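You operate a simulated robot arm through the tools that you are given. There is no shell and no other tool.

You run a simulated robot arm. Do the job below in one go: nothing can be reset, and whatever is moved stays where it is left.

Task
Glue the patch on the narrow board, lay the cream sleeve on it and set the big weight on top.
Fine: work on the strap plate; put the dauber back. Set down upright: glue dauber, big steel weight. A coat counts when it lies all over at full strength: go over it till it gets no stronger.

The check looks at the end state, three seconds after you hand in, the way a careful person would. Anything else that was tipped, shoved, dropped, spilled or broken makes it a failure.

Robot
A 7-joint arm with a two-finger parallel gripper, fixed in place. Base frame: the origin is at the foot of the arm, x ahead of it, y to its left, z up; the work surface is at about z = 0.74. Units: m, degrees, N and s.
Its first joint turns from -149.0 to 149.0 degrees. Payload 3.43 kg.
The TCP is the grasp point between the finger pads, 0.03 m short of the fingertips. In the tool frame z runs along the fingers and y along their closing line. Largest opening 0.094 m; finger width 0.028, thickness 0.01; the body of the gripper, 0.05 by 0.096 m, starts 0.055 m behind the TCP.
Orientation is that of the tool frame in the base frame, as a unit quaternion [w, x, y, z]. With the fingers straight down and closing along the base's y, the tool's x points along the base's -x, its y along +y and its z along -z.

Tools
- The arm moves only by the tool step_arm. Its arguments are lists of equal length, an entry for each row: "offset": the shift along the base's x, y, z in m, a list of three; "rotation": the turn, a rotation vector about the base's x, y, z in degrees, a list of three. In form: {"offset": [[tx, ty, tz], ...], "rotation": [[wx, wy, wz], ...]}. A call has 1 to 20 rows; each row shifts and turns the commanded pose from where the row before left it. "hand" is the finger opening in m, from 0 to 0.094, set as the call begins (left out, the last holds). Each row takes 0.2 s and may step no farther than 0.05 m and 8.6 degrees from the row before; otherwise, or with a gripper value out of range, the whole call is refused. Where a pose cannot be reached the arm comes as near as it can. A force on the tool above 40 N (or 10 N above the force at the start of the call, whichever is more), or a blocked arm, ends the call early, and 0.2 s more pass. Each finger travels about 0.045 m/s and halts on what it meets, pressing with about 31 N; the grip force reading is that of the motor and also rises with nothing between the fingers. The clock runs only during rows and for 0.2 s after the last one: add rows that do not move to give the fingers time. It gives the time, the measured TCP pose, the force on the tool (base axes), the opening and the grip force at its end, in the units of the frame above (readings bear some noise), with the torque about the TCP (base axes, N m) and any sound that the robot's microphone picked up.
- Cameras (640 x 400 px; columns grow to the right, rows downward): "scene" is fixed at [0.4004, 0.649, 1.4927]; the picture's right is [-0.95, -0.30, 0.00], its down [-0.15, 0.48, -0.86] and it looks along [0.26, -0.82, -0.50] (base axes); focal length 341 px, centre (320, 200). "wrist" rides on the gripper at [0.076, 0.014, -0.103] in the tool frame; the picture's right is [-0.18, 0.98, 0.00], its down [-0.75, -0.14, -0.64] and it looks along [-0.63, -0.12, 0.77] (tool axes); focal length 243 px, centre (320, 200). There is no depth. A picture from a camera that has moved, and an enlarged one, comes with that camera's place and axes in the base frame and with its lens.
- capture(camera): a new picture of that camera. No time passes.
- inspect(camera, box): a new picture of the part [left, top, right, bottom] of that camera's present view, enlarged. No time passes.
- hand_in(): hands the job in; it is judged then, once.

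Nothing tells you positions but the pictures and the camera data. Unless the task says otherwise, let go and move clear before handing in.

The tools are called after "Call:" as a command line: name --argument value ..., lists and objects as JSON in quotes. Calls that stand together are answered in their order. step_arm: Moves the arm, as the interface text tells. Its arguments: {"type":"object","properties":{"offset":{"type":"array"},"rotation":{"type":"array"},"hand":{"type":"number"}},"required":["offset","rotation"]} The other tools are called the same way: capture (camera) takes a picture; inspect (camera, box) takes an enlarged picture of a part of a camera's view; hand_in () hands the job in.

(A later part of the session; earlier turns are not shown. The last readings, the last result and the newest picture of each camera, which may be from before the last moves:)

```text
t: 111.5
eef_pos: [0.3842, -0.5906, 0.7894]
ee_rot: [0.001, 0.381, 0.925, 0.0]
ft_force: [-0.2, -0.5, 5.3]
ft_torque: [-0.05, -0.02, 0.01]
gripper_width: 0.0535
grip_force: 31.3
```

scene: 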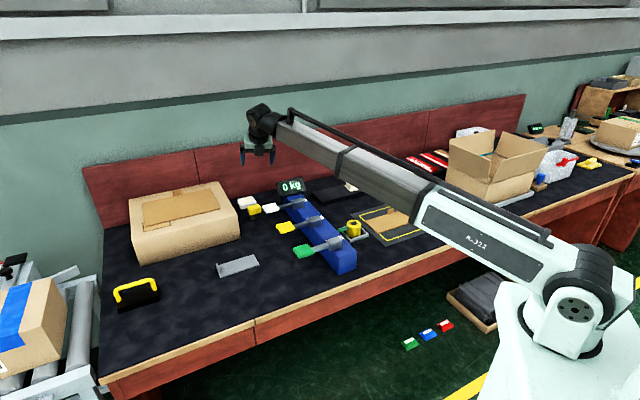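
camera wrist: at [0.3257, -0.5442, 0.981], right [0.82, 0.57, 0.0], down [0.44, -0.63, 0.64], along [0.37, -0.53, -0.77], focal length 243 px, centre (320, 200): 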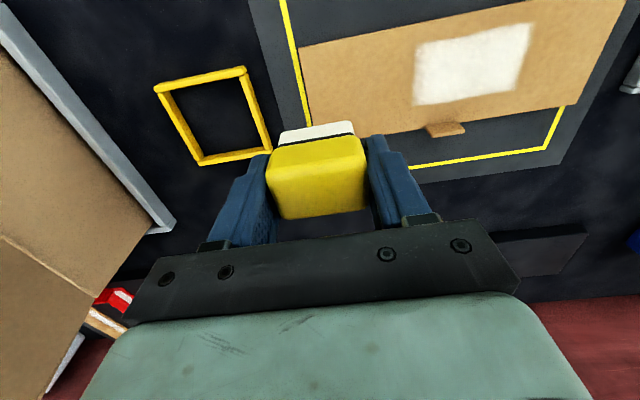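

Call:
step_arm --offset '[[0, 0, -0.0007], [0.006, 0.006, 0], [0.0085, 0.0085, 0], [0.0085, 0.0085, 0], [0.0085, 0.0085, 0], [0.0085, 0.0085, 0], [0.0085, 0.0085, 0], [0.0085, 0.0085, 0], [0.0085, 0.0085, 0], [0.0085, 0.0085, 0], [0.0085, 0.0085, 0], [0, 0, 0]]' --rotation '[[0, 0, 0], [0, 0, 0], [0, 0, 0], [0, 0, 0], [0, 0, 0], [0, 0, 0], [0, 0, 0], [0, 0, 0], [0, 0, 0], [0, 0, 0], [0, 0, 0], [0, 0, 0]]'

Call:
inspect --camera "scene" --box '[355, 185, 435, 245]'

Call:
inspect --camera "wrist" --box '[120, 0, 520, 240]'

```text
t: 114.1
eef_pos: [0.466, -0.5076, 0.7878]
ee_rot: [0.0, 0.381, 0.925, 0.001]
ft_force: [-2.3, -1.5, 7.5]
ft_torque: [0.02, -0.04, 0.0]
gripper_width: 0.0536
grip_force: 30.9
```

```text
6.67 times, centred on (395, 215) of scene
camera zoom: at [0.4004, 0.649, 1.4927], right [-0.95, -0.3, 0.0], down [-0.15, 0.48, -0.86], along [0.26, -0.82, -0.5], focal length 2276 px, centre (-180, 100)
```

zoom: 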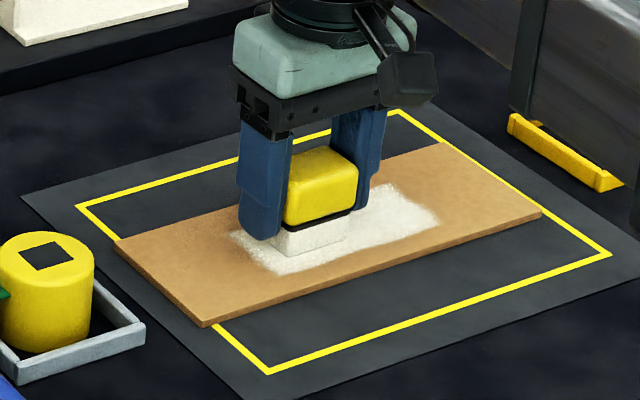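

```text
1.60 times, centred on (320, 120) of wrist
camera zoom: at [0.4231, -0.4434, 0.8903], right [0.82, 0.57, 0.0], down [0.43, -0.63, 0.64], along [0.37, -0.53, -0.77], focal length 388 px, centre (320, 328)
```

zoom: 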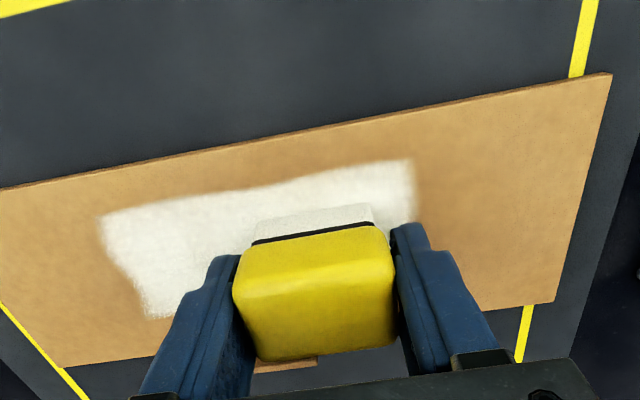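

The glue appears only inside a central patch about 12 × 5 cm. I'll finish this stroke to the left end and make a return pass on a slightly different line, then inspect.

Call:
step_arm --offset '[[0.0085, 0.0085, 0], [0.0085, 0.0085, 0], [0.006, 0.006, 0], [0, 0, 0]]' --rotation '[[0, 0, 0], [0, 0, 0], [0, 0, 0], [0, 0, 0]]'

Call:
step_arm --offset '[[-0.0085, 0.0085, 0], [0, 0, 0], [-0.0085, -0.0085, 0], [-0.0085, -0.0085, 0], [-0.0085, -0.0085, 0], [-0.0085, -0.0085, 0], [-0.0085, -0.0085, 0], [-0.0085, -0.0085, 0], [-0.0085, -0.0085, 0], [-0.0085, -0.0085, 0], [-0.0085, -0.0085, 0], [0, 0, 0]]' --rotation '[[0, 0, 0], [0, 0, 0], [0, 0, 0], [0, 0, 0], [0, 0, 0], [0, 0, 0], [0, 0, 0], [0, 0, 0], [0, 0, 0], [0, 0, 0], [0, 0, 0], [0, 0, 0]]'

Call:
inspect --camera "scene" --box '[355, 185, 435, 245]'

Call:
inspect --camera "wrist" --box '[120, 0, 520, 240]'

```text
t: 115.1
eef_pos: [0.488, -0.4842, 0.788]
ee_rot: [0.0, 0.381, 0.925, 0.001]
ft_force: [-0.1, 0.8, 3.2]
ft_torque: [0.04, -0.01, 0.01]
gripper_width: 0.0533
grip_force: 31.2
```

```text
t: 117.7
eef_pos: [0.4049, -0.5536, 0.7878]
ee_rot: [0.001, 0.38, 0.925, -0.001]
ft_force: [3.5, 2.3, 16.5]
ft_torque: [0.09, -0.1, 0.03]
gripper_width: 0.0533
grip_force: 31.1
```

```text
6.67 times, centred on (395, 215) of scene
camera zoom: at [0.4004, 0.649, 1.4927], right [-0.95, -0.3, 0.0], down [-0.15, 0.48, -0.86], along [0.26, -0.82, -0.5], focal length 2276 px, centre (-180, 100)
```

zoom: 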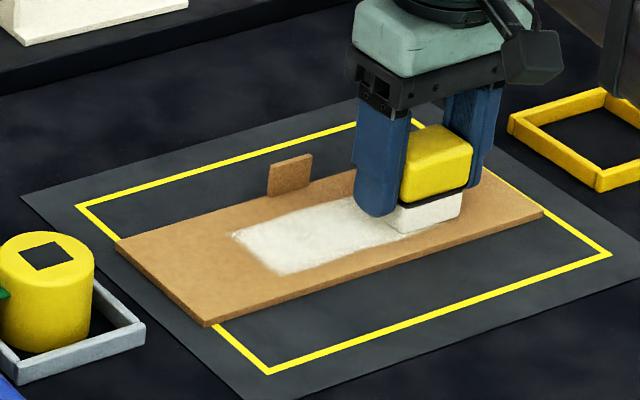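

```text
1.60 times, centred on (320, 120) of wrist
camera zoom: at [0.3615, -0.4889, 0.8897], right [0.82, 0.57, 0.0], down [0.44, -0.63, 0.64], along [0.37, -0.53, -0.77], focal length 388 px, centre (320, 328)
```

zoom: 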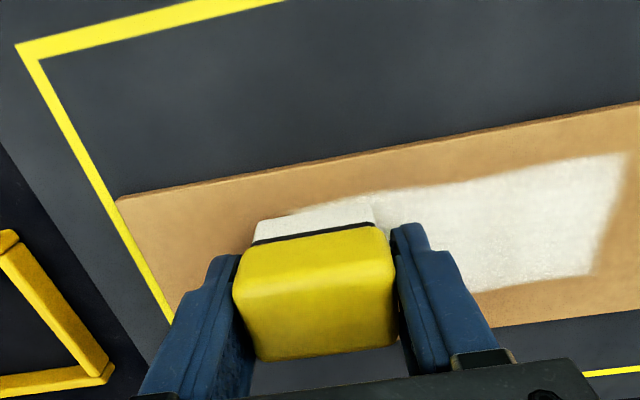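

Call:
step_arm --offset '[[-0.0085, -0.0085, 0], [-0.0085, -0.0085, 0], [-0.003, -0.003, 0.0004], [0.0085, -0.0085, 0], [0.0085, -0.0085, 0], [0, 0, 0]]' --rotation '[[0, 0, 0], [0, 0, 0], [0, 0, 0], [0, 0, 0], [0, 0, 0], [0, 0, 0]]'

Call:
step_arm --offset '[[0.0085, 0.0085, 0], [0.0085, 0.0085, 0], [0.0085, 0.0085, 0], [0.0085, 0.0085, 0], [0.0085, 0.0085, 0], [0.0085, 0.0085, 0], [0.0085, 0.0085, 0], [0.0085, 0.0085, 0], [0.0085, 0.0085, 0], [0.0085, 0.0085, 0], [0.0085, 0.0085, 0], [0.0085, 0.0085, 0], [0, 0, 0]]' --rotation '[[0, 0, 0], [0, 0, 0], [0, 0, 0], [0, 0, 0], [0, 0, 0], [0, 0, 0], [0, 0, 0], [0, 0, 0], [0, 0, 0], [0, 0, 0], [0, 0, 0], [0, 0, 0], [0, 0, 0]]'

Call:
inspect --camera "scene" --box '[355, 185, 435, 245]'

Call:
inspect --camera "wrist" --box '[120, 0, 520, 240]'

```text
t: 119.1
eef_pos: [0.4014, -0.5889, 0.7882]
ee_rot: [0.0, 0.381, 0.925, 0.0]
ft_force: [-0.8, -0.2, -0.7]
ft_torque: [-0.02, 0.02, 0.0]
gripper_width: 0.0534
grip_force: 30.7
```

```text
t: 121.9
eef_pos: [0.5036, -0.4868, 0.7879]
ee_rot: [0.001, 0.381, 0.924, 0.0]
ft_force: [-2.5, -2.2, 9.9]
ft_torque: [-0.11, 0.11, 0.0]
gripper_width: 0.0534
grip_force: 31.0
```

```text
6.67 times, centred on (395, 215) of scene
camera zoom: at [0.4004, 0.649, 1.4927], right [-0.95, -0.3, 0.0], down [-0.15, 0.48, -0.86], along [0.26, -0.82, -0.5], focal length 2276 px, centre (-180, 100)
```

zoom: 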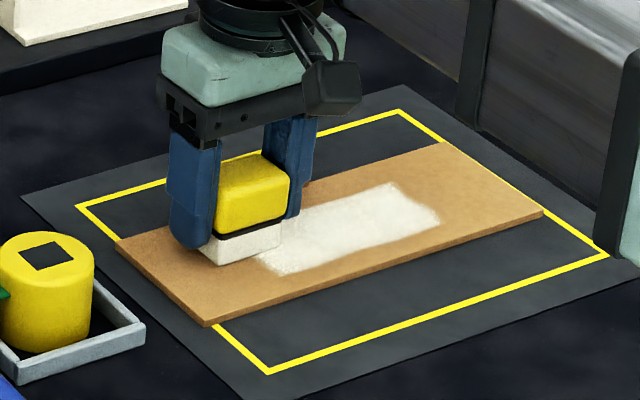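

```text
1.60 times, centred on (320, 120) of wrist
camera zoom: at [0.4602, -0.4228, 0.8898], right [0.82, 0.57, 0.0], down [0.43, -0.63, 0.64], along [0.37, -0.53, -0.77], focal length 388 px, centre (320, 328)
```

zoom: 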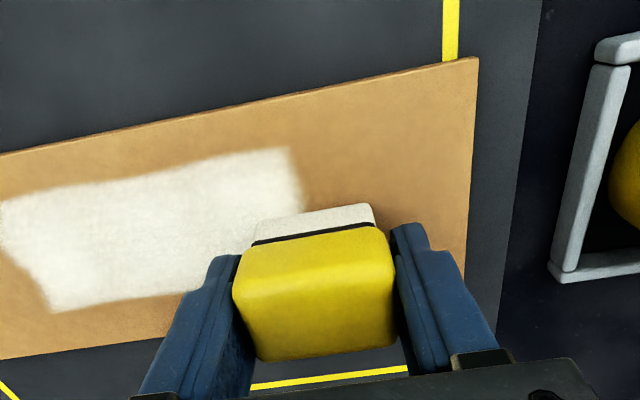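

Call:
step_arm --offset '[[0, 0, 0.01], [0, 0, 0.03], [0.015, -0.015, 0.03], [0.02, -0.02, 0.03], [0.02, -0.02, 0], [0, 0, 0]]' --rotation '[[0, 0, 0], [0, 0, 0], [0, 0, 0], [0, 0, 0], [0, 0, 0], [0, 0, 0]]'

Call:
inspect --camera "scene" --box '[375, 195, 425, 230]'

Call:
capture --camera "wrist"

```text
t: 123.3
eef_pos: [0.5581, -0.5443, 0.8889]
ee_rot: [0.0, 0.381, 0.925, -0.001]
ft_force: [0.6, 0.2, -0.4]
ft_torque: [0.01, -0.01, -0.01]
gripper_width: 0.0535
grip_force: 31.0
```

```text
11.43 times, centred on (400, 212) of scene
camera zoom: at [0.4004, 0.649, 1.4927], right [-0.95, -0.3, 0.0], down [-0.15, 0.48, -0.86], along [0.26, -0.82, -0.5], focal length 3902 px, centre (-594, 57)
```

zoom: 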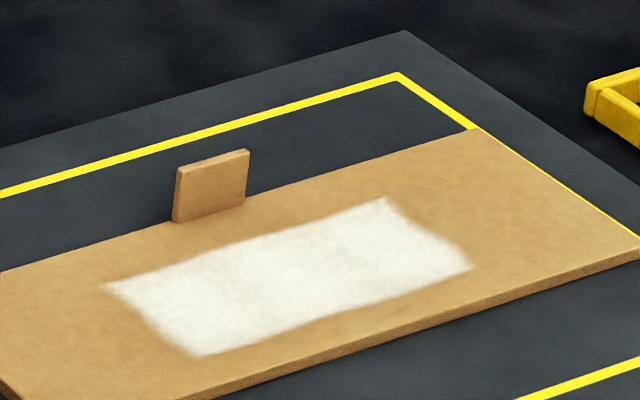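

```text
taken
camera wrist: at [0.5149, -0.4801, 0.9914], right [0.82, 0.57, 0.0], down [0.44, -0.63, 0.64], along [0.37, -0.53, -0.77], focal length 243 px, centre (320, 200)
```

wrist: 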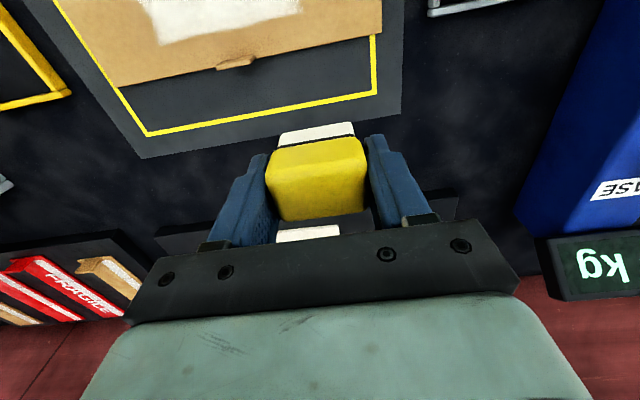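

The patch is a 12 × 5 cm rectangle and looks fairly even. To bring it to full strength everywhere, I'll go over it again along three lines.

Call:
step_arm --offset '[[-0.02, 0.03, 0], [-0.023, 0.033, -0.02], [-0.0208, 0.0295, -0.03], [0, 0, -0.03], [0, 0, -0.012], [0, 0, -0.006], [0, 0, -0.002], [0, 0, 0]]' --rotation '[[0, 0, 0], [0, 0, 0], [0, 0, 0], [0, 0, 0], [0, 0, 0], [0, 0, 0], [0, 0, 0], [0, 0, 0]]'

```text
t: 125.1
eef_pos: [0.4938, -0.4506, 0.7888]
ee_rot: [0.0, 0.381, 0.925, 0.001]
ft_force: [0.3, 0.1, 0.4]
ft_torque: [0.01, -0.03, 0.02]
gripper_width: 0.0536
grip_force: 31.2
```

Call:
step_arm --offset '[[0, 0, -0.0013], [0, 0, 0], [-0.0085, -0.0085, 0], [-0.0085, -0.0085, 0], [-0.0085, -0.0085, 0], [-0.0085, -0.0085, 0], [-0.0085, -0.0085, 0], [-0.0085, -0.0085, 0], [-0.0085, -0.0085, 0], [-0.0085, -0.0085, 0], [-0.0085, -0.0085, 0], [-0.0085, -0.0085, 0], [-0.0085, -0.0085, 0], [-0.0085, -0.0085, 0], [-0.0085, -0.0085, 0], [0, 0, 0]]' --rotation '[[0, 0, 0], [0, 0, 0], [0, 0, 0], [0, 0, 0], [0, 0, 0], [0, 0, 0], [0, 0, 0], [0, 0, 0], [0, 0, 0], [0, 0, 0], [0, 0, 0], [0, 0, 0], [0, 0, 0], [0, 0, 0], [0, 0, 0], [0, 0, 0]]'

Call:
inspect --camera "scene" --box '[355, 185, 435, 245]'

```text
t: 128.5
eef_pos: [0.3834, -0.5618, 0.7868]
ee_rot: [0.0, 0.381, 0.924, 0.001]
ft_force: [0.6, 0.8, 4.3]
ft_torque: [-0.05, 0.06, 0.0]
gripper_width: 0.0535
grip_force: 30.4
```

```text
6.67 times, centred on (395, 215) of scene
camera zoom: at [0.4004, 0.649, 1.4927], right [-0.95, -0.3, 0.0], down [-0.15, 0.48, -0.86], along [0.26, -0.82, -0.5], focal length 2276 px, centre (-180, 100)
```

zoom: 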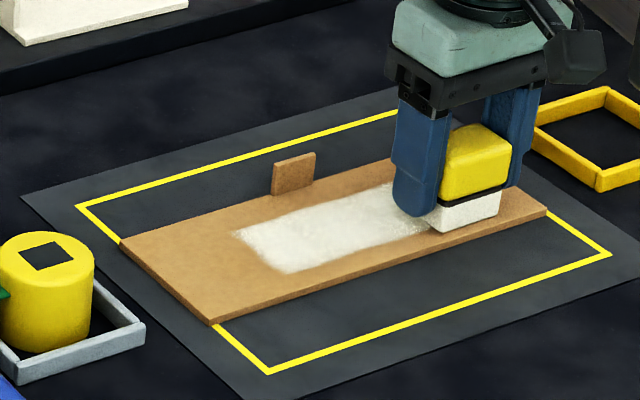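

Call:
step_arm --offset '[[0.005, -0.005, -0.0004], [0.005, -0.005, 0], [0.0085, 0.0085, 0], [0.0085, 0.0085, 0], [0.0085, 0.0085, 0], [0.0085, 0.0085, 0], [0.0085, 0.0085, 0], [0.0085, 0.0085, 0], [0.0085, 0.0085, 0], [0.0085, 0.0085, 0], [0.0085, 0.0085, 0], [0.0085, 0.0085, 0], [0.0085, 0.0085, 0], [0.0085, 0.0085, 0], [0.0085, 0.0085, 0], [0, 0, 0]]' --rotation '[[0, 0, 0], [0, 0, 0], [0, 0, 0], [0, 0, 0], [0, 0, 0], [0, 0, 0], [0, 0, 0], [0, 0, 0], [0, 0, 0], [0, 0, 0], [0, 0, 0], [0, 0, 0], [0, 0, 0], [0, 0, 0], [0, 0, 0], [0, 0, 0]]'

Call:
step_arm --offset '[[0.005, -0.005, 0], [0.005, -0.005, 0], [-0.0085, -0.0085, 0], [-0.0085, -0.0085, 0], [-0.0085, -0.0085, 0], [-0.0085, -0.0085, 0], [-0.0085, -0.0085, 0], [-0.0085, -0.0085, 0], [-0.0085, -0.0085, 0], [-0.0085, -0.0085, 0], [-0.0085, -0.0085, 0], [-0.0085, -0.0085, 0], [-0.0085, -0.0085, 0], [-0.0085, -0.0085, 0], [-0.0085, -0.0085, 0], [0, 0, 0]]' --rotation '[[0, 0, 0], [0, 0, 0], [0, 0, 0], [0, 0, 0], [0, 0, 0], [0, 0, 0], [0, 0, 0], [0, 0, 0], [0, 0, 0], [0, 0, 0], [0, 0, 0], [0, 0, 0], [0, 0, 0], [0, 0, 0], [0, 0, 0], [0, 0, 0]]'

Call:
inspect --camera "scene" --box '[355, 185, 435, 245]'

```text
t: 131.9
eef_pos: [0.5037, -0.4591, 0.7865]
ee_rot: [0.002, 0.38, 0.925, 0.001]
ft_force: [-3.0, -1.8, 12.6]
ft_torque: [-0.08, 0.09, -0.01]
gripper_width: 0.0537
grip_force: 31.0
```

```text
t: 135.3
eef_pos: [0.4057, -0.5799, 0.7859]
ee_rot: [0.0, 0.38, 0.925, 0.0]
ft_force: [1.0, 1.3, 4.2]
ft_torque: [0.02, -0.04, 0.02]
gripper_width: 0.0534
grip_force: 31.7
```

```text
6.67 times, centred on (395, 215) of scene
camera zoom: at [0.4004, 0.649, 1.4927], right [-0.95, -0.3, 0.0], down [-0.15, 0.48, -0.86], along [0.26, -0.82, -0.5], focal length 2276 px, centre (-180, 100)
```

zoom: 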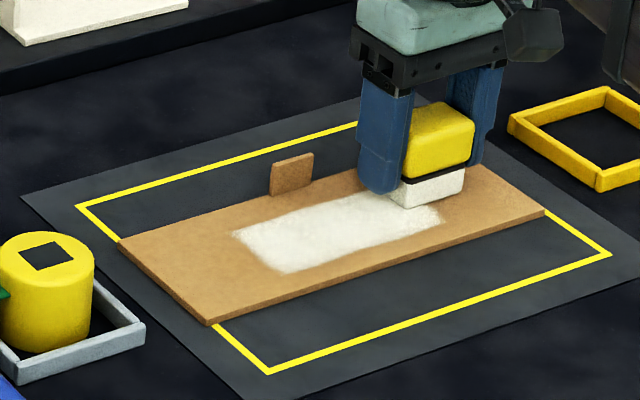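

Call:
step_arm --offset '[[0, 0, 0.01], [0, 0, 0.03], [0.015, -0.015, 0.03], [0.02, -0.02, 0.03], [0.025, -0.025, 0], [0.025, -0.025, 0], [0, 0, 0]]' --rotation '[[0, 0, 0], [0, 0, 0], [0, 0, 0], [0, 0, 0], [0, 0, 0], [0, 0, 0], [0, 0, 0]]'

Call:
inspect --camera "scene" --box '[375, 195, 425, 230]'

Call:
inspect --camera "scene" --box '[355, 130, 435, 200]'

```text
t: 136.9
eef_pos: [0.4901, -0.6667, 0.8862]
ee_rot: [0.002, 0.38, 0.925, 0.001]
ft_force: [-1.3, 0.0, -1.4]
ft_torque: [0.01, 0.02, 0.0]
gripper_width: 0.0537
grip_force: 30.8
```

```text
11.43 times, centred on (400, 212) of scene
camera zoom: at [0.4004, 0.649, 1.4927], right [-0.95, -0.3, 0.0], down [-0.15, 0.48, -0.86], along [0.26, -0.82, -0.5], focal length 3902 px, centre (-594, 57)
```

zoom: 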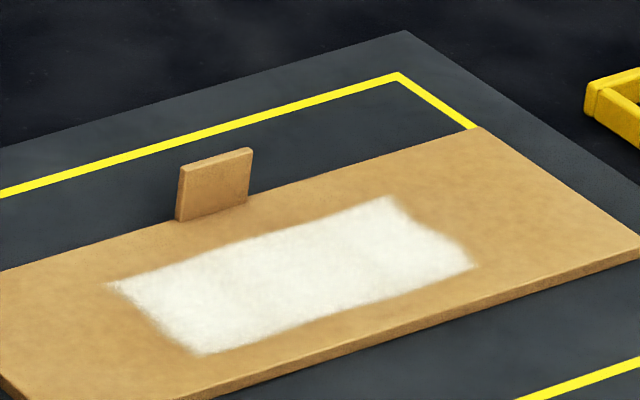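

```text
5.71 times, centred on (395, 165) of scene
camera zoom: at [0.4004, 0.649, 1.4927], right [-0.95, -0.3, 0.0], down [-0.15, 0.48, -0.86], along [0.26, -0.82, -0.5], focal length 1951 px, centre (-109, 400)
```

zoom: 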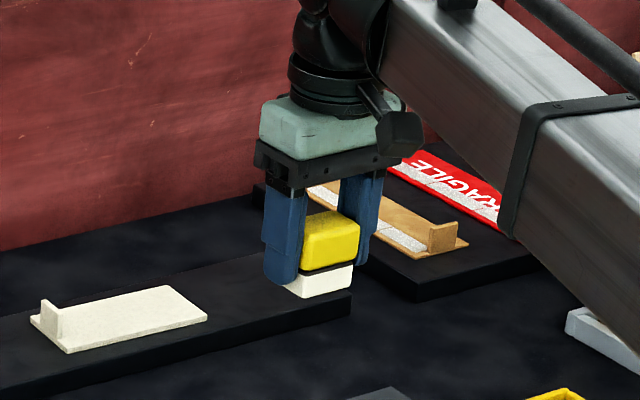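

The coat got visibly whiter, so it was still gaining strength. I'll make another full set of passes.

Call:
step_arm --offset '[[-0.03, 0.027, 0], [-0.03, 0.027, 0], [-0.0285, 0.0272, -0.03], [0, 0, -0.035], [0, 0, -0.025], [0, 0, -0.008], [0, 0, -0.003], [0, 0, 0]]' --rotation '[[0, 0, 0], [0, 0, 0], [0, 0, 0], [0, 0, 0], [0, 0, 0], [0, 0, 0], [0, 0, 0], [0, 0, 0]]'

```text
t: 138.7
eef_pos: [0.3995, -0.5828, 0.7864]
ee_rot: [0.0, 0.382, 0.924, 0.0]
ft_force: [-0.7, -0.3, 20.7]
ft_torque: [0.03, 0.07, 0.02]
gripper_width: 0.0536
grip_force: 31.3
```

Call:
step_arm --offset '[[0, 0, 0.0005], [0.0085, 0.0085, 0], [0.0085, 0.0085, 0], [0.0085, 0.0085, 0], [0.0085, 0.0085, 0], [0.0085, 0.0085, 0], [0.0085, 0.0085, 0], [0.0085, 0.0085, -0.0003], [0.0085, 0.0085, 0], [0.0085, 0.0085, 0], [0.0085, 0.0085, 0], [0.0085, 0.0085, 0], [0.0085, 0.0085, 0], [0.0085, 0.0085, 0], [0, 0, 0]]' --rotation '[[0, 0, 0], [0, 0, 0], [0, 0, 0], [0, 0, 0], [0, 0, 0], [0, 0, 0], [0, 0, 0], [0, 0, 0], [0, 0, 0], [0, 0, 0], [0, 0, 0], [0, 0, 0], [0, 0, 0], [0, 0, 0], [0, 0, 0]]'

Call:
step_arm --offset '[[-0.005, 0.005, 0], [-0.005, 0.005, 0], [-0.0085, -0.0085, 0], [-0.0085, -0.0085, 0], [-0.0085, -0.0085, 0], [-0.0085, -0.0085, 0], [-0.0085, -0.0085, 0], [-0.0085, -0.0085, -0.0003], [-0.0085, -0.0085, 0], [-0.0085, -0.0085, 0], [-0.0085, -0.0085, 0], [-0.0085, -0.0085, 0], [-0.0085, -0.0085, 0], [-0.0085, -0.0085, 0], [-0.0085, -0.0085, 0], [0, 0, 0]]' --rotation '[[0, 0, 0], [0, 0, 0], [0, 0, 0], [0, 0, 0], [0, 0, 0], [0, 0, 0], [0, 0, 0], [0, 0, 0], [0, 0, 0], [0, 0, 0], [0, 0, 0], [0, 0, 0], [0, 0, 0], [0, 0, 0], [0, 0, 0], [0, 0, 0]]'

Call:
step_arm --offset '[[-0.005, 0.005, 0], [-0.006, 0.006, 0], [0.0085, 0.0085, 0], [0.0085, 0.0085, 0], [0.0085, 0.0085, 0], [0.0085, 0.0085, 0], [0.0085, 0.0085, 0], [0.0085, 0.0085, -0.0003], [0.0085, 0.0085, 0], [0.0085, 0.0085, 0], [0.0085, 0.0085, 0], [0.0085, 0.0085, 0], [0.0085, 0.0085, 0], [0.0085, 0.0085, 0], [0.0085, 0.0085, 0], [0, 0, 0]]' --rotation '[[0, 0, 0], [0, 0, 0], [0, 0, 0], [0, 0, 0], [0, 0, 0], [0, 0, 0], [0, 0, 0], [0, 0, 0], [0, 0, 0], [0, 0, 0], [0, 0, 0], [0, 0, 0], [0, 0, 0], [0, 0, 0], [0, 0, 0], [0, 0, 0]]'

Call:
inspect --camera "scene" --box '[355, 185, 435, 245]'

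```text
t: 141.9
eef_pos: [0.5107, -0.4734, 0.7862]
ee_rot: [0.001, 0.38, 0.925, 0.0]
ft_force: [-5.1, -4.0, 28.2]
ft_torque: [-0.07, 0.12, -0.03]
gripper_width: 0.0536
grip_force: 31.0
```

```text
t: 145.3
eef_pos: [0.3905, -0.5749, 0.7857]
ee_rot: [0.0, 0.38, 0.925, 0.001]
ft_force: [0.1, 0.9, 0.2]
ft_torque: [0.03, -0.02, 0.03]
gripper_width: 0.0536
grip_force: 31.7
```

```text
t: 148.7
eef_pos: [0.4905, -0.4532, 0.7862]
ee_rot: [0.001, 0.38, 0.925, 0.001]
ft_force: [-1.1, -1.4, 10.9]
ft_torque: [-0.02, 0.06, 0.02]
gripper_width: 0.0535
grip_force: 31.0
```

```text
6.67 times, centred on (395, 215) of scene
camera zoom: at [0.4004, 0.649, 1.4927], right [-0.95, -0.3, 0.0], down [-0.15, 0.48, -0.86], along [0.26, -0.82, -0.5], focal length 2276 px, centre (-180, 100)
```

zoom: 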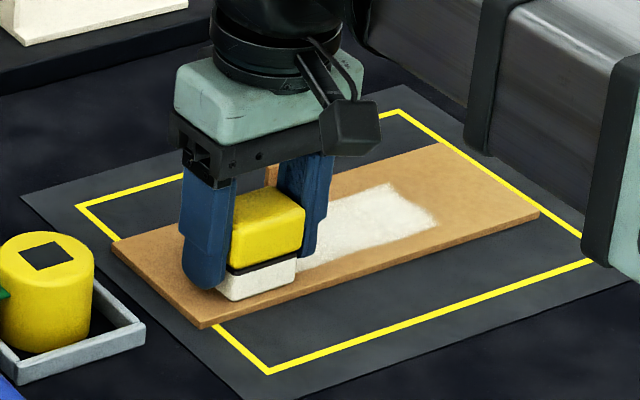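

Call:
step_arm --offset '[[0, 0, 0], [-0.0085, -0.0085, -0.0001], [-0.0085, -0.0085, -0.0001], [-0.0085, -0.0085, -0.0001], [-0.0085, -0.0085, -0.0001], [-0.0085, -0.0085, -0.0001], [-0.0085, -0.0085, -0.0001], [-0.0085, -0.0085, -0.0001], [-0.0085, -0.0085, -0.0001], [-0.0085, -0.0085, -0.0001], [-0.0085, -0.0085, -0.0001], [-0.0085, -0.0085, -0.0001], [-0.0085, -0.0085, -0.0001], [-0.0085, -0.0085, -0.0001], [0, 0, 0]]' --rotation '[[0, 0, 0], [0, 0, 0], [0, 0, 0], [0, 0, 0], [0, 0, 0], [0, 0, 0], [0, 0, 0], [0, 0, 0], [0, 0, 0], [0, 0, 0], [0, 0, 0], [0, 0, 0], [0, 0, 0], [0, 0, 0], [0, 0, 0]]'

Call:
step_arm --offset '[[0.007, -0.007, 0], [0.007, -0.007, 0], [0.007, -0.007, 0], [0, 0, 0], [0.0085, 0.0085, 0.0001], [0.0085, 0.0085, 0.0001], [0.0085, 0.0085, 0.0001], [0.0085, 0.0085, 0.0001], [0.0085, 0.0085, 0.0001], [0.0085, 0.0085, 0.0001], [0.0085, 0.0085, 0.0001], [0.0085, 0.0085, 0.0001], [0.0085, 0.0085, 0.0001], [0.0085, 0.0085, 0.0001], [0.0085, 0.0085, 0.0001], [0.0085, 0.0085, 0.0001], [0, 0, 0]]' --rotation '[[0, 0, 0], [0, 0, 0], [0, 0, 0], [0, 0, 0], [0, 0, 0], [0, 0, 0], [0, 0, 0], [0, 0, 0], [0, 0, 0], [0, 0, 0], [0, 0, 0], [0, 0, 0], [0, 0, 0], [0, 0, 0], [0, 0, 0], [0, 0, 0], [0, 0, 0]]'

Call:
inspect --camera "scene" --box '[355, 185, 435, 245]'

```text
t: 151.9
eef_pos: [0.3791, -0.5641, 0.785]
ee_rot: [0.0, 0.381, 0.925, 0.0]
ft_force: [-0.8, 0.1, 5.5]
ft_torque: [-0.06, 0.05, 0.02]
gripper_width: 0.0533
grip_force: 31.2
```

```text
t: 155.5
eef_pos: [0.5019, -0.4833, 0.7849]
ee_rot: [0.0, 0.382, 0.924, 0.001]
ft_force: [-0.1, 0.7, -0.3]
ft_torque: [-0.03, 0.0, 0.03]
gripper_width: 0.0532
grip_force: 31.4
```

```text
6.67 times, centred on (395, 215) of scene
camera zoom: at [0.4004, 0.649, 1.4927], right [-0.95, -0.3, 0.0], down [-0.15, 0.48, -0.86], along [0.26, -0.82, -0.5], focal length 2276 px, centre (-180, 100)
```

zoom: 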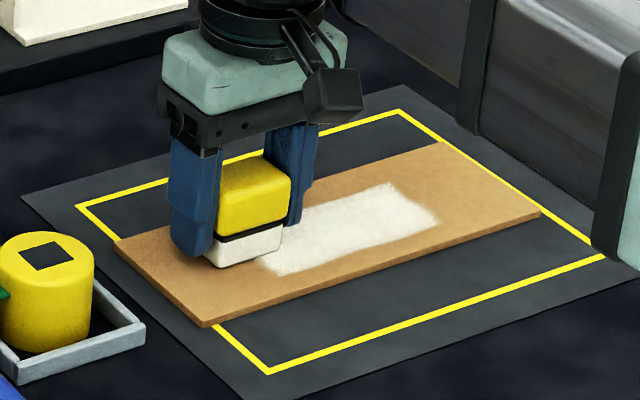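

Call:
step_arm --offset '[[0, 0, 0.01], [0, 0, 0.03], [0.015, -0.015, 0.03], [0.02, -0.02, 0.03], [0.02, -0.03, 0], [0.01, -0.04, 0], [-0.01, -0.045, 0], [-0.02, -0.045, 0], [0, 0, 0]]' --rotation '[[0, 0, 0], [0, 0, 0], [0, 0, 0], [0, 0, 0], [0, 0, 0], [0, 0, 0], [0, 0, 0], [0, 0, 0], [0, 0, 0]]'

Call:
inspect --camera "scene" --box '[375, 195, 425, 230]'

Call:
inspect --camera "scene" --box '[355, 130, 435, 200]'

```text
t: 157.5
eef_pos: [0.5359, -0.6786, 0.8841]
ee_rot: [0.001, 0.38, 0.925, 0.001]
ft_force: [-0.5, -0.1, 0.1]
ft_torque: [0.02, -0.03, -0.01]
gripper_width: 0.0535
grip_force: 30.9
```

```text
11.43 times, centred on (400, 212) of scene
camera zoom: at [0.4004, 0.649, 1.4927], right [-0.95, -0.3, 0.0], down [-0.15, 0.48, -0.86], along [0.26, -0.82, -0.5], focal length 3902 px, centre (-594, 57)
```

zoom: 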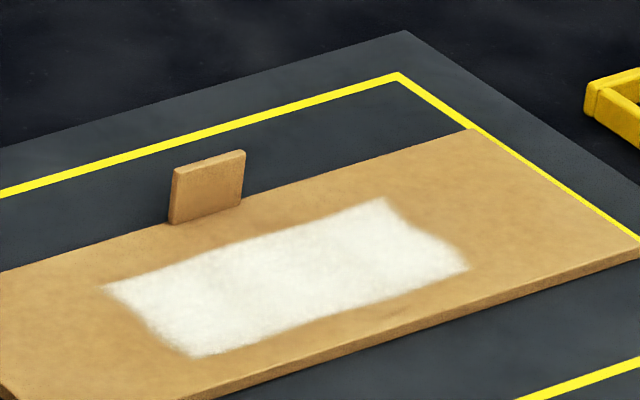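

```text
5.71 times, centred on (395, 165) of scene
camera zoom: at [0.4004, 0.649, 1.4927], right [-0.95, -0.3, 0.0], down [-0.15, 0.48, -0.86], along [0.26, -0.82, -0.5], focal length 1951 px, centre (-109, 400)
```

zoom: 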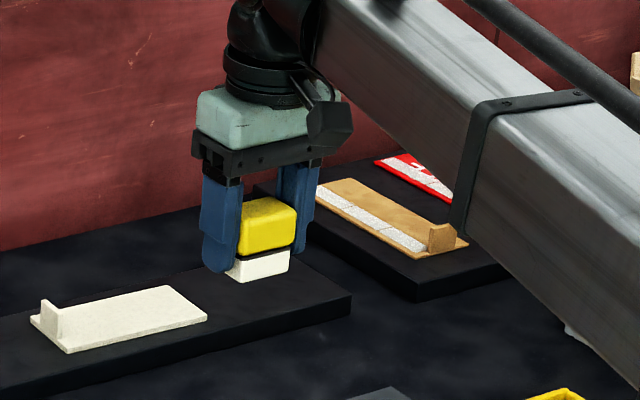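

Call:
inspect --camera "scene" --box '[378, 203, 398, 218]'

Call:
inspect --camera "scene" --box '[396, 199, 416, 214]'

Call:
inspect --camera "scene" --box '[384, 211, 404, 226]'

```text
16.00 times, centred on (388, 210) of scene
camera zoom: at [0.4004, 0.649, 1.4927], right [-0.95, -0.3, 0.0], down [-0.15, 0.48, -0.86], along [0.26, -0.82, -0.5], focal length 5463 px, centre (-768, 32)
```

zoom: 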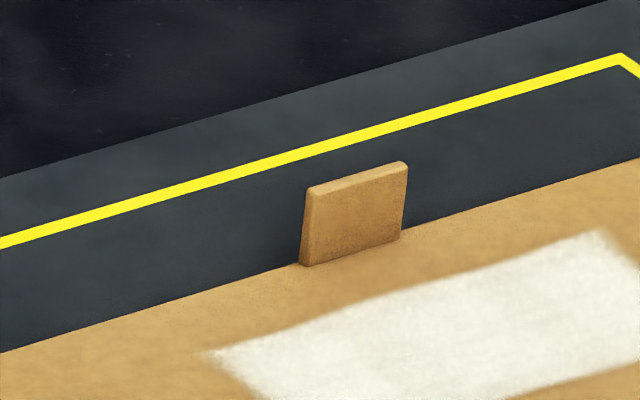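

```text
16.00 times, centred on (406, 206) of scene
camera zoom: at [0.4004, 0.649, 1.4927], right [-0.95, -0.3, 0.0], down [-0.15, 0.48, -0.86], along [0.26, -0.82, -0.5], focal length 5463 px, centre (-1056, 96)
```

zoom: 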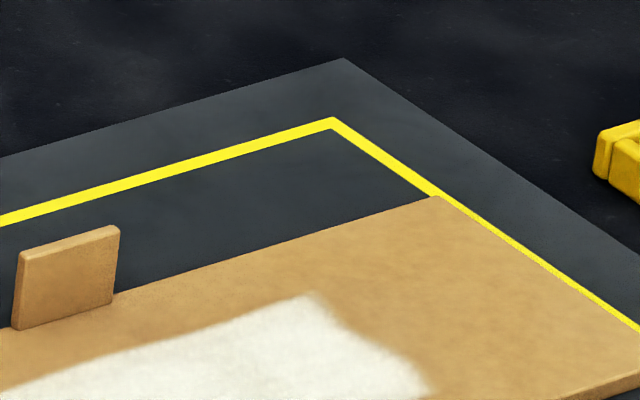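

```text
16.00 times, centred on (394, 218) of scene
camera zoom: at [0.4004, 0.649, 1.4927], right [-0.95, -0.3, 0.0], down [-0.15, 0.48, -0.86], along [0.26, -0.82, -0.5], focal length 5463 px, centre (-864, -96)
```

zoom: 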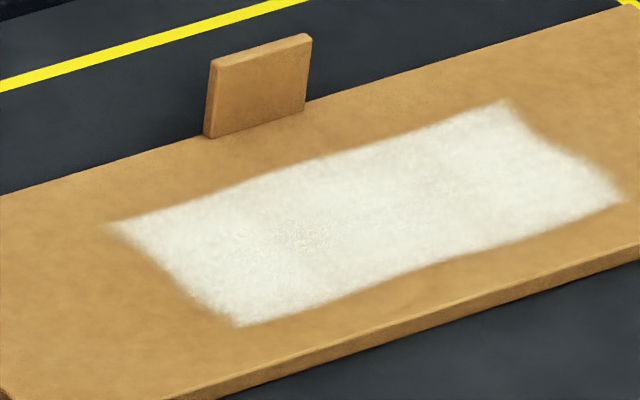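

Call:
inspect --camera "wrist" --box '[40, 0, 340, 130]'

```text
2.13 times, centred on (190, 65) of wrist
camera zoom: at [0.4928, -0.6147, 0.9849], right [0.82, 0.57, 0.0], down [0.44, -0.63, 0.64], along [0.37, -0.53, -0.77], focal length 518 px, centre (597, 488)
```

zoom: 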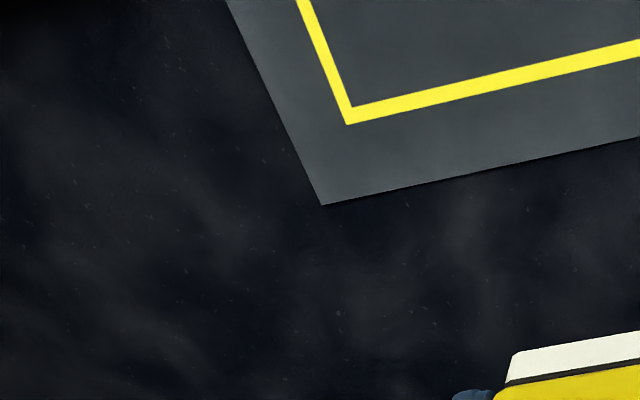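

The coat looks close to uniform, but I'll recharge the dauber and do one more full set to be sure it is saturated.

Call:
step_arm --offset '[[0, 0, 0.02], [0.005, 0.002, 0.035], [0.015, 0.006, 0.03], [0.03, 0.012, 0.01], [0.032, 0.0132, 0], [0.032, 0.0132, 0], [0.032, 0.0132, 0], [0.032, 0.0132, 0], [0.032, 0.0132, 0], [0.032, 0.0132, 0], [0.032, 0.0132, 0], [0.032, 0.0132, 0], [0.032, 0.0132, 0], [0.032, 0.0132, 0], [0.032, 0.0132, 0], [0.032, 0.0132, 0], [0.032, 0.0132, 0], [0.032, 0.0132, 0], [0.0275, 0.0133, 0], [0, 0, 0]]' --rotation '[[0, 0, 0], [0, 0, 0], [0, 0, 0], [0, 0, 0], [0, 0, 0], [0, 0, 0], [0, 0, 0], [0, 0, 0], [0, 0, 0], [0, 0, 0], [0, 0, 0], [0, 0, 0], [0, 0, 0], [0, 0, 0], [0, 0, 0], [0, 0, 0], [0, 0, 0], [0, 0, 0], [0, 0, 0], [0, 0, 0]]'

Call:
capture --camera "wrist"

Call:
inspect --camera "scene" --box '[384, 211, 404, 226]'

```text
t: 161.7
eef_pos: [1.0644, -0.4591, 0.9801]
ee_rot: [-0.001, 0.381, 0.925, 0.0]
ft_force: [0.8, 0.4, 0.3]
ft_torque: [-0.03, -0.01, -0.03]
gripper_width: 0.0534
grip_force: 30.8
```

```text
taken
camera wrist: at [1.0206, -0.3947, 1.0829], right [0.82, 0.57, 0.0], down [0.44, -0.63, 0.64], along [0.37, -0.53, -0.77], focal length 243 px, centre (320, 200)
```

wrist: 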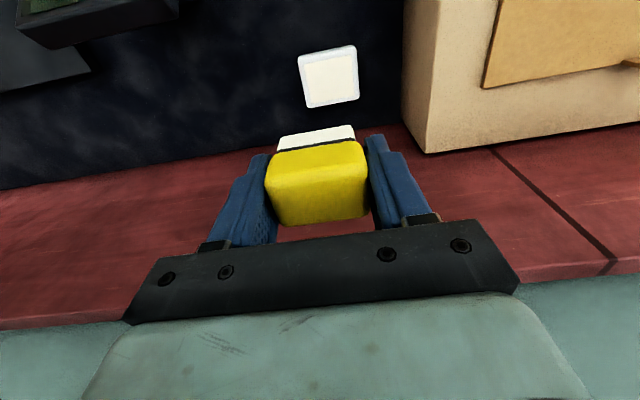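

```text
16.00 times, centred on (394, 218) of scene
camera zoom: at [0.4004, 0.649, 1.4927], right [-0.95, -0.3, 0.0], down [-0.15, 0.48, -0.86], along [0.26, -0.82, -0.5], focal length 5463 px, centre (-864, -96)
```

zoom: 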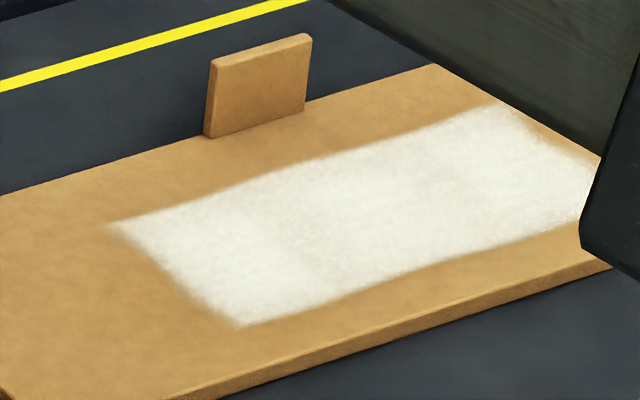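

Call:
step_arm --offset '[[0.013, 0.0026, -0.03], [0, 0, -0.04], [0, 0, -0.04], [0, 0, -0.035], [0, 0, -0.02], [0, 0, -0.01], [0, 0, -0.004], [0, 0, 0]]' --rotation '[[0, 0, 0], [0, 0, 0], [0, 0, 0], [0, 0, 0], [0, 0, 0], [0, 0, 0], [0, 0, 0], [0, 0, 0]]'

Call:
inspect --camera "scene" --box '[230, 170, 290, 220]'

```text
t: 163.5
eef_pos: [1.0753, -0.4575, 0.8008]
ee_rot: [0.0, 0.38, 0.925, 0.002]
ft_force: [-0.3, 0.5, -0.6]
ft_torque: [0.03, 0.01, 0.01]
gripper_width: 0.0534
grip_force: 30.5
```

```text
8.00 times, centred on (260, 195) of scene
camera zoom: at [0.4004, 0.649, 1.4927], right [-0.95, -0.3, 0.0], down [-0.15, 0.48, -0.86], along [0.26, -0.82, -0.5], focal length 2732 px, centre (800, 240)
```

zoom: 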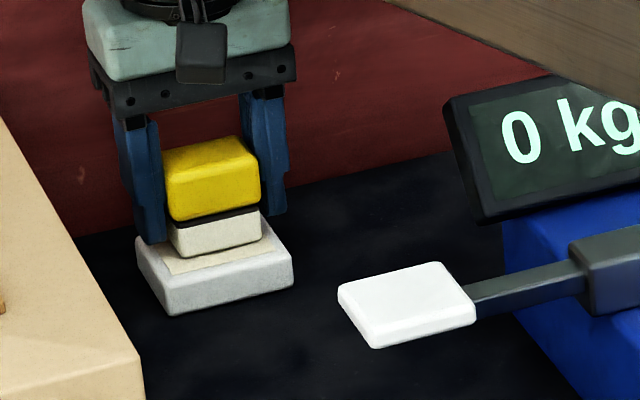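

Call:
step_arm --offset '[[0, 0, -0.002], [0, 0, -0.001], [0, 0, -0.001], [0, 0, 0]]' --rotation '[[0, 0, 0], [0, 0, 0], [0, 0, 0], [0, 0, 0]]'

```text
t: 164.5
eef_pos: [1.0747, -0.4558, 0.7994]
ee_rot: [0.002, 0.381, 0.925, 0.0]
ft_force: [1.5, -2.1, 21.1]
ft_torque: [-0.05, 0.08, -0.01]
gripper_width: 0.0537
grip_force: 31.1
```

Call:
step_arm --offset '[[0, 0, 0.01], [0, 0, 0.03], [0, 0, 0.04], [0, 0, 0.04], [0, 0, 0.035], [-0.015, -0.003, 0.02], [-0.03, -0.006, 0.005], [-0.034, -0.0065, 0], [-0.034, -0.0065, 0], [-0.034, -0.0065, 0], [-0.034, -0.0065, 0], [-0.034, -0.0065, 0], [-0.034, -0.0065, 0], [-0.034, -0.0065, 0], [-0.034, -0.0065, 0], [-0.034, -0.0065, 0], [-0.034, -0.0065, 0], [-0.034, -0.0065, 0], [-0.034, -0.0065, 0]]' --rotation '[[0, 0, 0], [0, 0, 0], [0, 0, 0], [0, 0, 0], [0, 0, 0], [0, 0, 0], [0, 0, 0], [0, 0, 0], [0, 0, 0], [0, 0, 0], [0, 0, 0], [0, 0, 0], [0, 0, 0], [0, 0, 0], [0, 0, 0], [0, 0, 0], [0, 0, 0], [0, 0, 0], [0, 0, 0]]'

Call:
step_arm --offset '[[-0.034, -0.0065, 0], [-0.034, -0.0065, 0], [-0.034, -0.0065, -0.01], [-0.034, -0.0065, -0.02], [-0.034, -0.0065, -0.03], [-0.03, -0.006, -0.03], [-0.018, -0.004, -0.03], [-0.006, -0.001, -0.03], [0, 0, -0.025], [0, 0, 0]]' --rotation '[[0, 0, 0], [0, 0, 0], [0, 0, 0], [0, 0, 0], [0, 0, 0], [0, 0, 0], [0, 0, 0], [0, 0, 0], [0, 0, 0], [0, 0, 0]]'

Call:
inspect --camera "scene" --box '[355, 175, 435, 240]'

```text
t: 168.5
eef_pos: [0.6222, -0.5457, 0.9787]
ee_rot: [0.0, 0.38, 0.925, 0.0]
ft_force: [0.3, 0.7, 0.1]
ft_torque: [-0.01, -0.02, 0.0]
gripper_width: 0.0536
grip_force: 31.1
```

```text
t: 170.7
eef_pos: [0.4001, -0.5859, 0.7994]
ee_rot: [0.0, 0.38, 0.925, 0.0]
ft_force: [0.8, 1.0, -0.6]
ft_torque: [-0.02, -0.01, 0.01]
gripper_width: 0.0534
grip_force: 30.8
```

```text
6.15 times, centred on (395, 208) of scene
camera zoom: at [0.4004, 0.649, 1.4927], right [-0.95, -0.3, 0.0], down [-0.15, 0.48, -0.86], along [0.26, -0.82, -0.5], focal length 2101 px, centre (-142, 154)
```

zoom: 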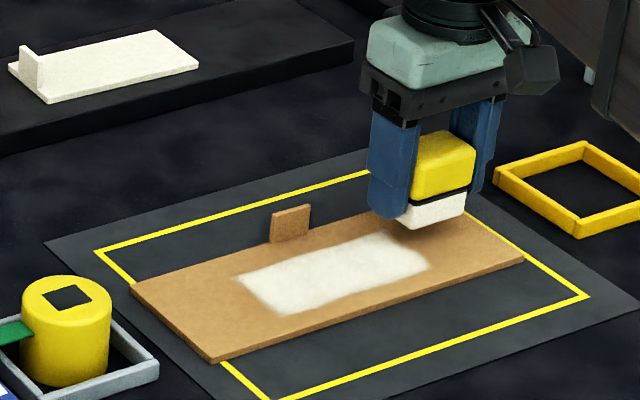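

Call:
step_arm --offset '[[0, 0, -0.008], [0, 0, -0.003], [0, 0, -0.001], [0, 0, 0]]' --rotation '[[0, 0, 0], [0, 0, 0], [0, 0, 0], [0, 0, 0]]'

```text
t: 171.7
eef_pos: [0.3989, -0.5865, 0.7895]
ee_rot: [0.0, 0.381, 0.925, 0.0]
ft_force: [0.9, -1.0, -1.1]
ft_torque: [0.01, 0.03, 0.03]
gripper_width: 0.0535
grip_force: 30.6
```

Call:
step_arm --offset '[[0, 0, -0.002], [0, 0, -0.001], [0, 0, 0]]' --rotation '[[0, 0, 0], [0, 0, 0], [0, 0, 0]]'

```text
t: 172.5
eef_pos: [0.3994, -0.5875, 0.7862]
ee_rot: [-0.001, 0.381, 0.925, 0.0]
ft_force: [-0.6, 0.8, -1.0]
ft_torque: [0.03, 0.0, -0.01]
gripper_width: 0.0537
grip_force: 31.4
```

Call:
step_arm --offset '[[0, 0, -0.001], [0, 0, -0.0007], [0, 0, 0]]' --rotation '[[0, 0, 0], [0, 0, 0], [0, 0, 0]]'

```text
t: 173.3
eef_pos: [0.4001, -0.5868, 0.7843]
ee_rot: [0.001, 0.38, 0.925, 0.0]
ft_force: [-0.7, -0.4, -0.9]
ft_torque: [0.0, 0.0, 0.0]
gripper_width: 0.0534
grip_force: 30.6
```

Call:
step_arm --offset '[[0, 0, -0.001], [0, 0, -0.0007], [0, 0, 0]]' --rotation '[[0, 0, 0], [0, 0, 0], [0, 0, 0]]'

Call:
inspect --camera "scene" --box '[385, 185, 425, 220]'

```text
t: 174.1
eef_pos: [0.3994, -0.587, 0.7844]
ee_rot: [0.001, 0.381, 0.925, 0.0]
ft_force: [0.8, 1.7, 14.8]
ft_torque: [0.03, -0.05, 0.03]
gripper_width: 0.0534
grip_force: 30.9
```

```text
11.43 times, centred on (405, 202) of scene
camera zoom: at [0.4004, 0.649, 1.4927], right [-0.95, -0.3, 0.0], down [-0.15, 0.48, -0.86], along [0.26, -0.82, -0.5], focal length 3902 px, centre (-651, 171)
```

zoom: 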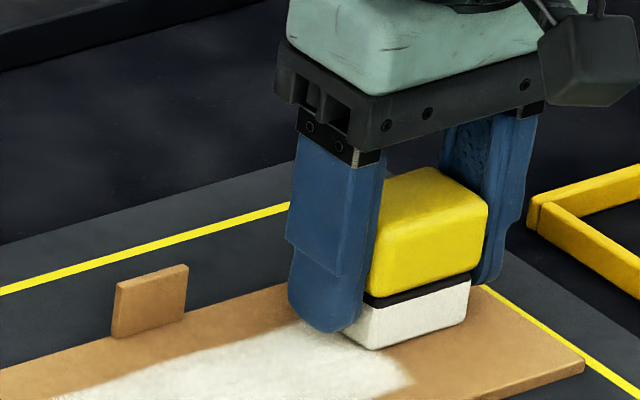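

Call:
step_arm --offset '[[0.0085, 0.0085, 0], [0.0085, 0.0085, 0], [0.0085, 0.0085, 0], [0.0085, 0.0085, 0], [0.0085, 0.0085, 0], [0.0085, 0.0085, 0], [0.0085, 0.0085, 0], [0.0085, 0.0085, 0], [0.0085, 0.0085, 0], [0.0085, 0.0085, 0], [0.0085, 0.0085, 0], [0.0085, 0.0085, 0], [0.0085, 0.0085, 0], [0, 0, 0]]' --rotation '[[0, 0, 0], [0, 0, 0], [0, 0, 0], [0, 0, 0], [0, 0, 0], [0, 0, 0], [0, 0, 0], [0, 0, 0], [0, 0, 0], [0, 0, 0], [0, 0, 0], [0, 0, 0], [0, 0, 0], [0, 0, 0]]'

Call:
step_arm --offset '[[-0.005, 0.005, 0], [-0.005, 0.005, 0], [-0.0085, -0.0085, 0], [-0.0085, -0.0085, 0], [-0.0085, -0.0085, 0], [-0.0085, -0.0085, 0], [-0.0085, -0.0085, 0], [-0.0085, -0.0085, 0], [-0.0085, -0.0085, 0], [-0.0085, -0.0085, 0], [-0.0085, -0.0085, 0], [-0.0085, -0.0085, 0], [-0.0085, -0.0085, 0], [-0.0085, -0.0085, 0], [-0.0085, -0.0085, 0], [0, 0, 0]]' --rotation '[[0, 0, 0], [0, 0, 0], [0, 0, 0], [0, 0, 0], [0, 0, 0], [0, 0, 0], [0, 0, 0], [0, 0, 0], [0, 0, 0], [0, 0, 0], [0, 0, 0], [0, 0, 0], [0, 0, 0], [0, 0, 0], [0, 0, 0], [0, 0, 0]]'

Call:
inspect --camera "scene" --box '[355, 185, 435, 245]'

```text
t: 177.1
eef_pos: [0.5094, -0.4768, 0.7832]
ee_rot: [0.0, 0.38, 0.925, 0.001]
ft_force: [-1.2, -0.8, 8.7]
ft_torque: [-0.02, 0.02, 0.02]
gripper_width: 0.0535
grip_force: 31.2
```

```text
t: 180.5
eef_pos: [0.3895, -0.5765, 0.7839]
ee_rot: [0.0, 0.381, 0.925, -0.001]
ft_force: [0.8, 0.8, 4.4]
ft_torque: [-0.01, -0.02, 0.02]
gripper_width: 0.0536
grip_force: 31.1
```

```text
6.67 times, centred on (395, 215) of scene
camera zoom: at [0.4004, 0.649, 1.4927], right [-0.95, -0.3, 0.0], down [-0.15, 0.48, -0.86], along [0.26, -0.82, -0.5], focal length 2276 px, centre (-180, 100)
```

zoom: 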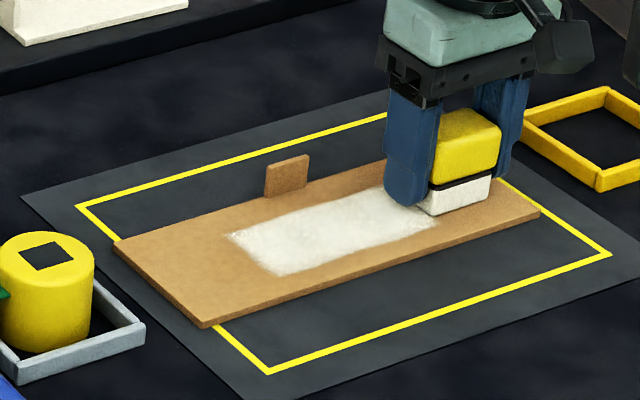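

Call:
step_arm --offset '[[-0.005, 0.005, -0.0003], [-0.006, 0.006, 0], [0.0085, 0.0085, 0], [0.0085, 0.0085, 0], [0.0085, 0.0085, 0], [0.0085, 0.0085, 0], [0.0085, 0.0085, 0], [0.0085, 0.0085, 0], [0.0085, 0.0085, 0], [0.0085, 0.0085, 0], [0.0085, 0.0085, 0], [0.0085, 0.0085, 0], [0.0085, 0.0085, 0], [0.0085, 0.0085, 0], [0.0085, 0.0085, 0], [0, 0, 0]]' --rotation '[[0, 0, 0], [0, 0, 0], [0, 0, 0], [0, 0, 0], [0, 0, 0], [0, 0, 0], [0, 0, 0], [0, 0, 0], [0, 0, 0], [0, 0, 0], [0, 0, 0], [0, 0, 0], [0, 0, 0], [0, 0, 0], [0, 0, 0], [0, 0, 0]]'

Call:
step_arm --offset '[[0, 0, -0.0003], [-0.0085, -0.0085, 0], [-0.0085, -0.0085, 0], [-0.0085, -0.0085, 0], [-0.0085, -0.0085, 0], [-0.0085, -0.0085, 0], [-0.0085, -0.0085, 0], [-0.0085, -0.0085, 0], [-0.0085, -0.0085, 0], [-0.0085, -0.0085, 0], [-0.0085, -0.0085, 0], [-0.0085, -0.0085, 0], [-0.0085, -0.0085, 0], [-0.0085, -0.0085, 0], [0, 0, 0]]' --rotation '[[0, 0, 0], [0, 0, 0], [0, 0, 0], [0, 0, 0], [0, 0, 0], [0, 0, 0], [0, 0, 0], [0, 0, 0], [0, 0, 0], [0, 0, 0], [0, 0, 0], [0, 0, 0], [0, 0, 0], [0, 0, 0], [0, 0, 0]]'

Call:
step_arm --offset '[[0.0075, -0.0075, 0], [0.0075, -0.0075, 0], [0.0075, -0.0075, 0], [0, 0, -0.0003], [0.0085, 0.0085, 0], [0.0085, 0.0085, 0], [0.0085, 0.0085, 0], [0.0085, 0.0085, 0], [0.0085, 0.0085, 0], [0.0085, 0.0085, 0], [0.0085, 0.0085, 0], [0.0085, 0.0085, 0], [0.0085, 0.0085, 0], [0.0085, 0.0085, 0], [0.0085, 0.0085, 0], [0.0085, 0.0085, 0], [0.0085, 0.0085, 0], [0, 0, 0]]' --rotation '[[0, 0, 0], [0, 0, 0], [0, 0, 0], [0, 0, 0], [0, 0, 0], [0, 0, 0], [0, 0, 0], [0, 0, 0], [0, 0, 0], [0, 0, 0], [0, 0, 0], [0, 0, 0], [0, 0, 0], [0, 0, 0], [0, 0, 0], [0, 0, 0], [0, 0, 0], [0, 0, 0]]'

Call:
inspect --camera "scene" --box '[355, 185, 435, 245]'

```text
t: 183.9
eef_pos: [0.4877, -0.4547, 0.7838]
ee_rot: [0.001, 0.381, 0.925, 0.0]
ft_force: [-0.1, -0.6, 6.4]
ft_torque: [0.02, -0.02, 0.02]
gripper_width: 0.0534
grip_force: 30.3
```

```text
t: 187.1
eef_pos: [0.3787, -0.5667, 0.783]
ee_rot: [0.0, 0.381, 0.925, 0.001]
ft_force: [1.1, 1.4, 7.3]
ft_torque: [0.01, 0.0, 0.01]
gripper_width: 0.0533
grip_force: 31.4
```

```text
t: 190.9
eef_pos: [0.5105, -0.4774, 0.7827]
ee_rot: [0.0, 0.38, 0.925, 0.001]
ft_force: [0.0, -0.6, 5.4]
ft_torque: [-0.01, 0.01, -0.01]
gripper_width: 0.0535
grip_force: 31.1
```

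```text
6.67 times, centred on (395, 215) of scene
camera zoom: at [0.4004, 0.649, 1.4927], right [-0.95, -0.3, 0.0], down [-0.15, 0.48, -0.86], along [0.26, -0.82, -0.5], focal length 2276 px, centre (-180, 100)
```

zoom: 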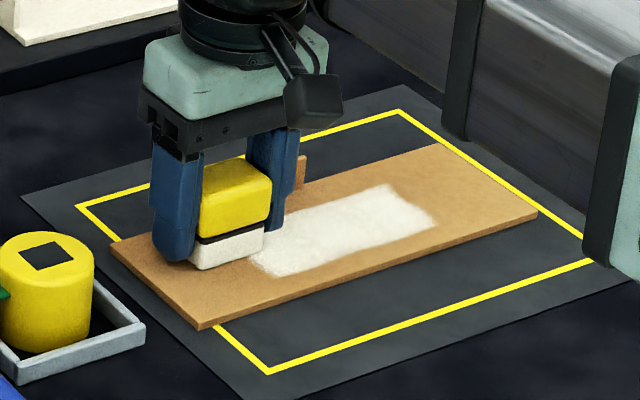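

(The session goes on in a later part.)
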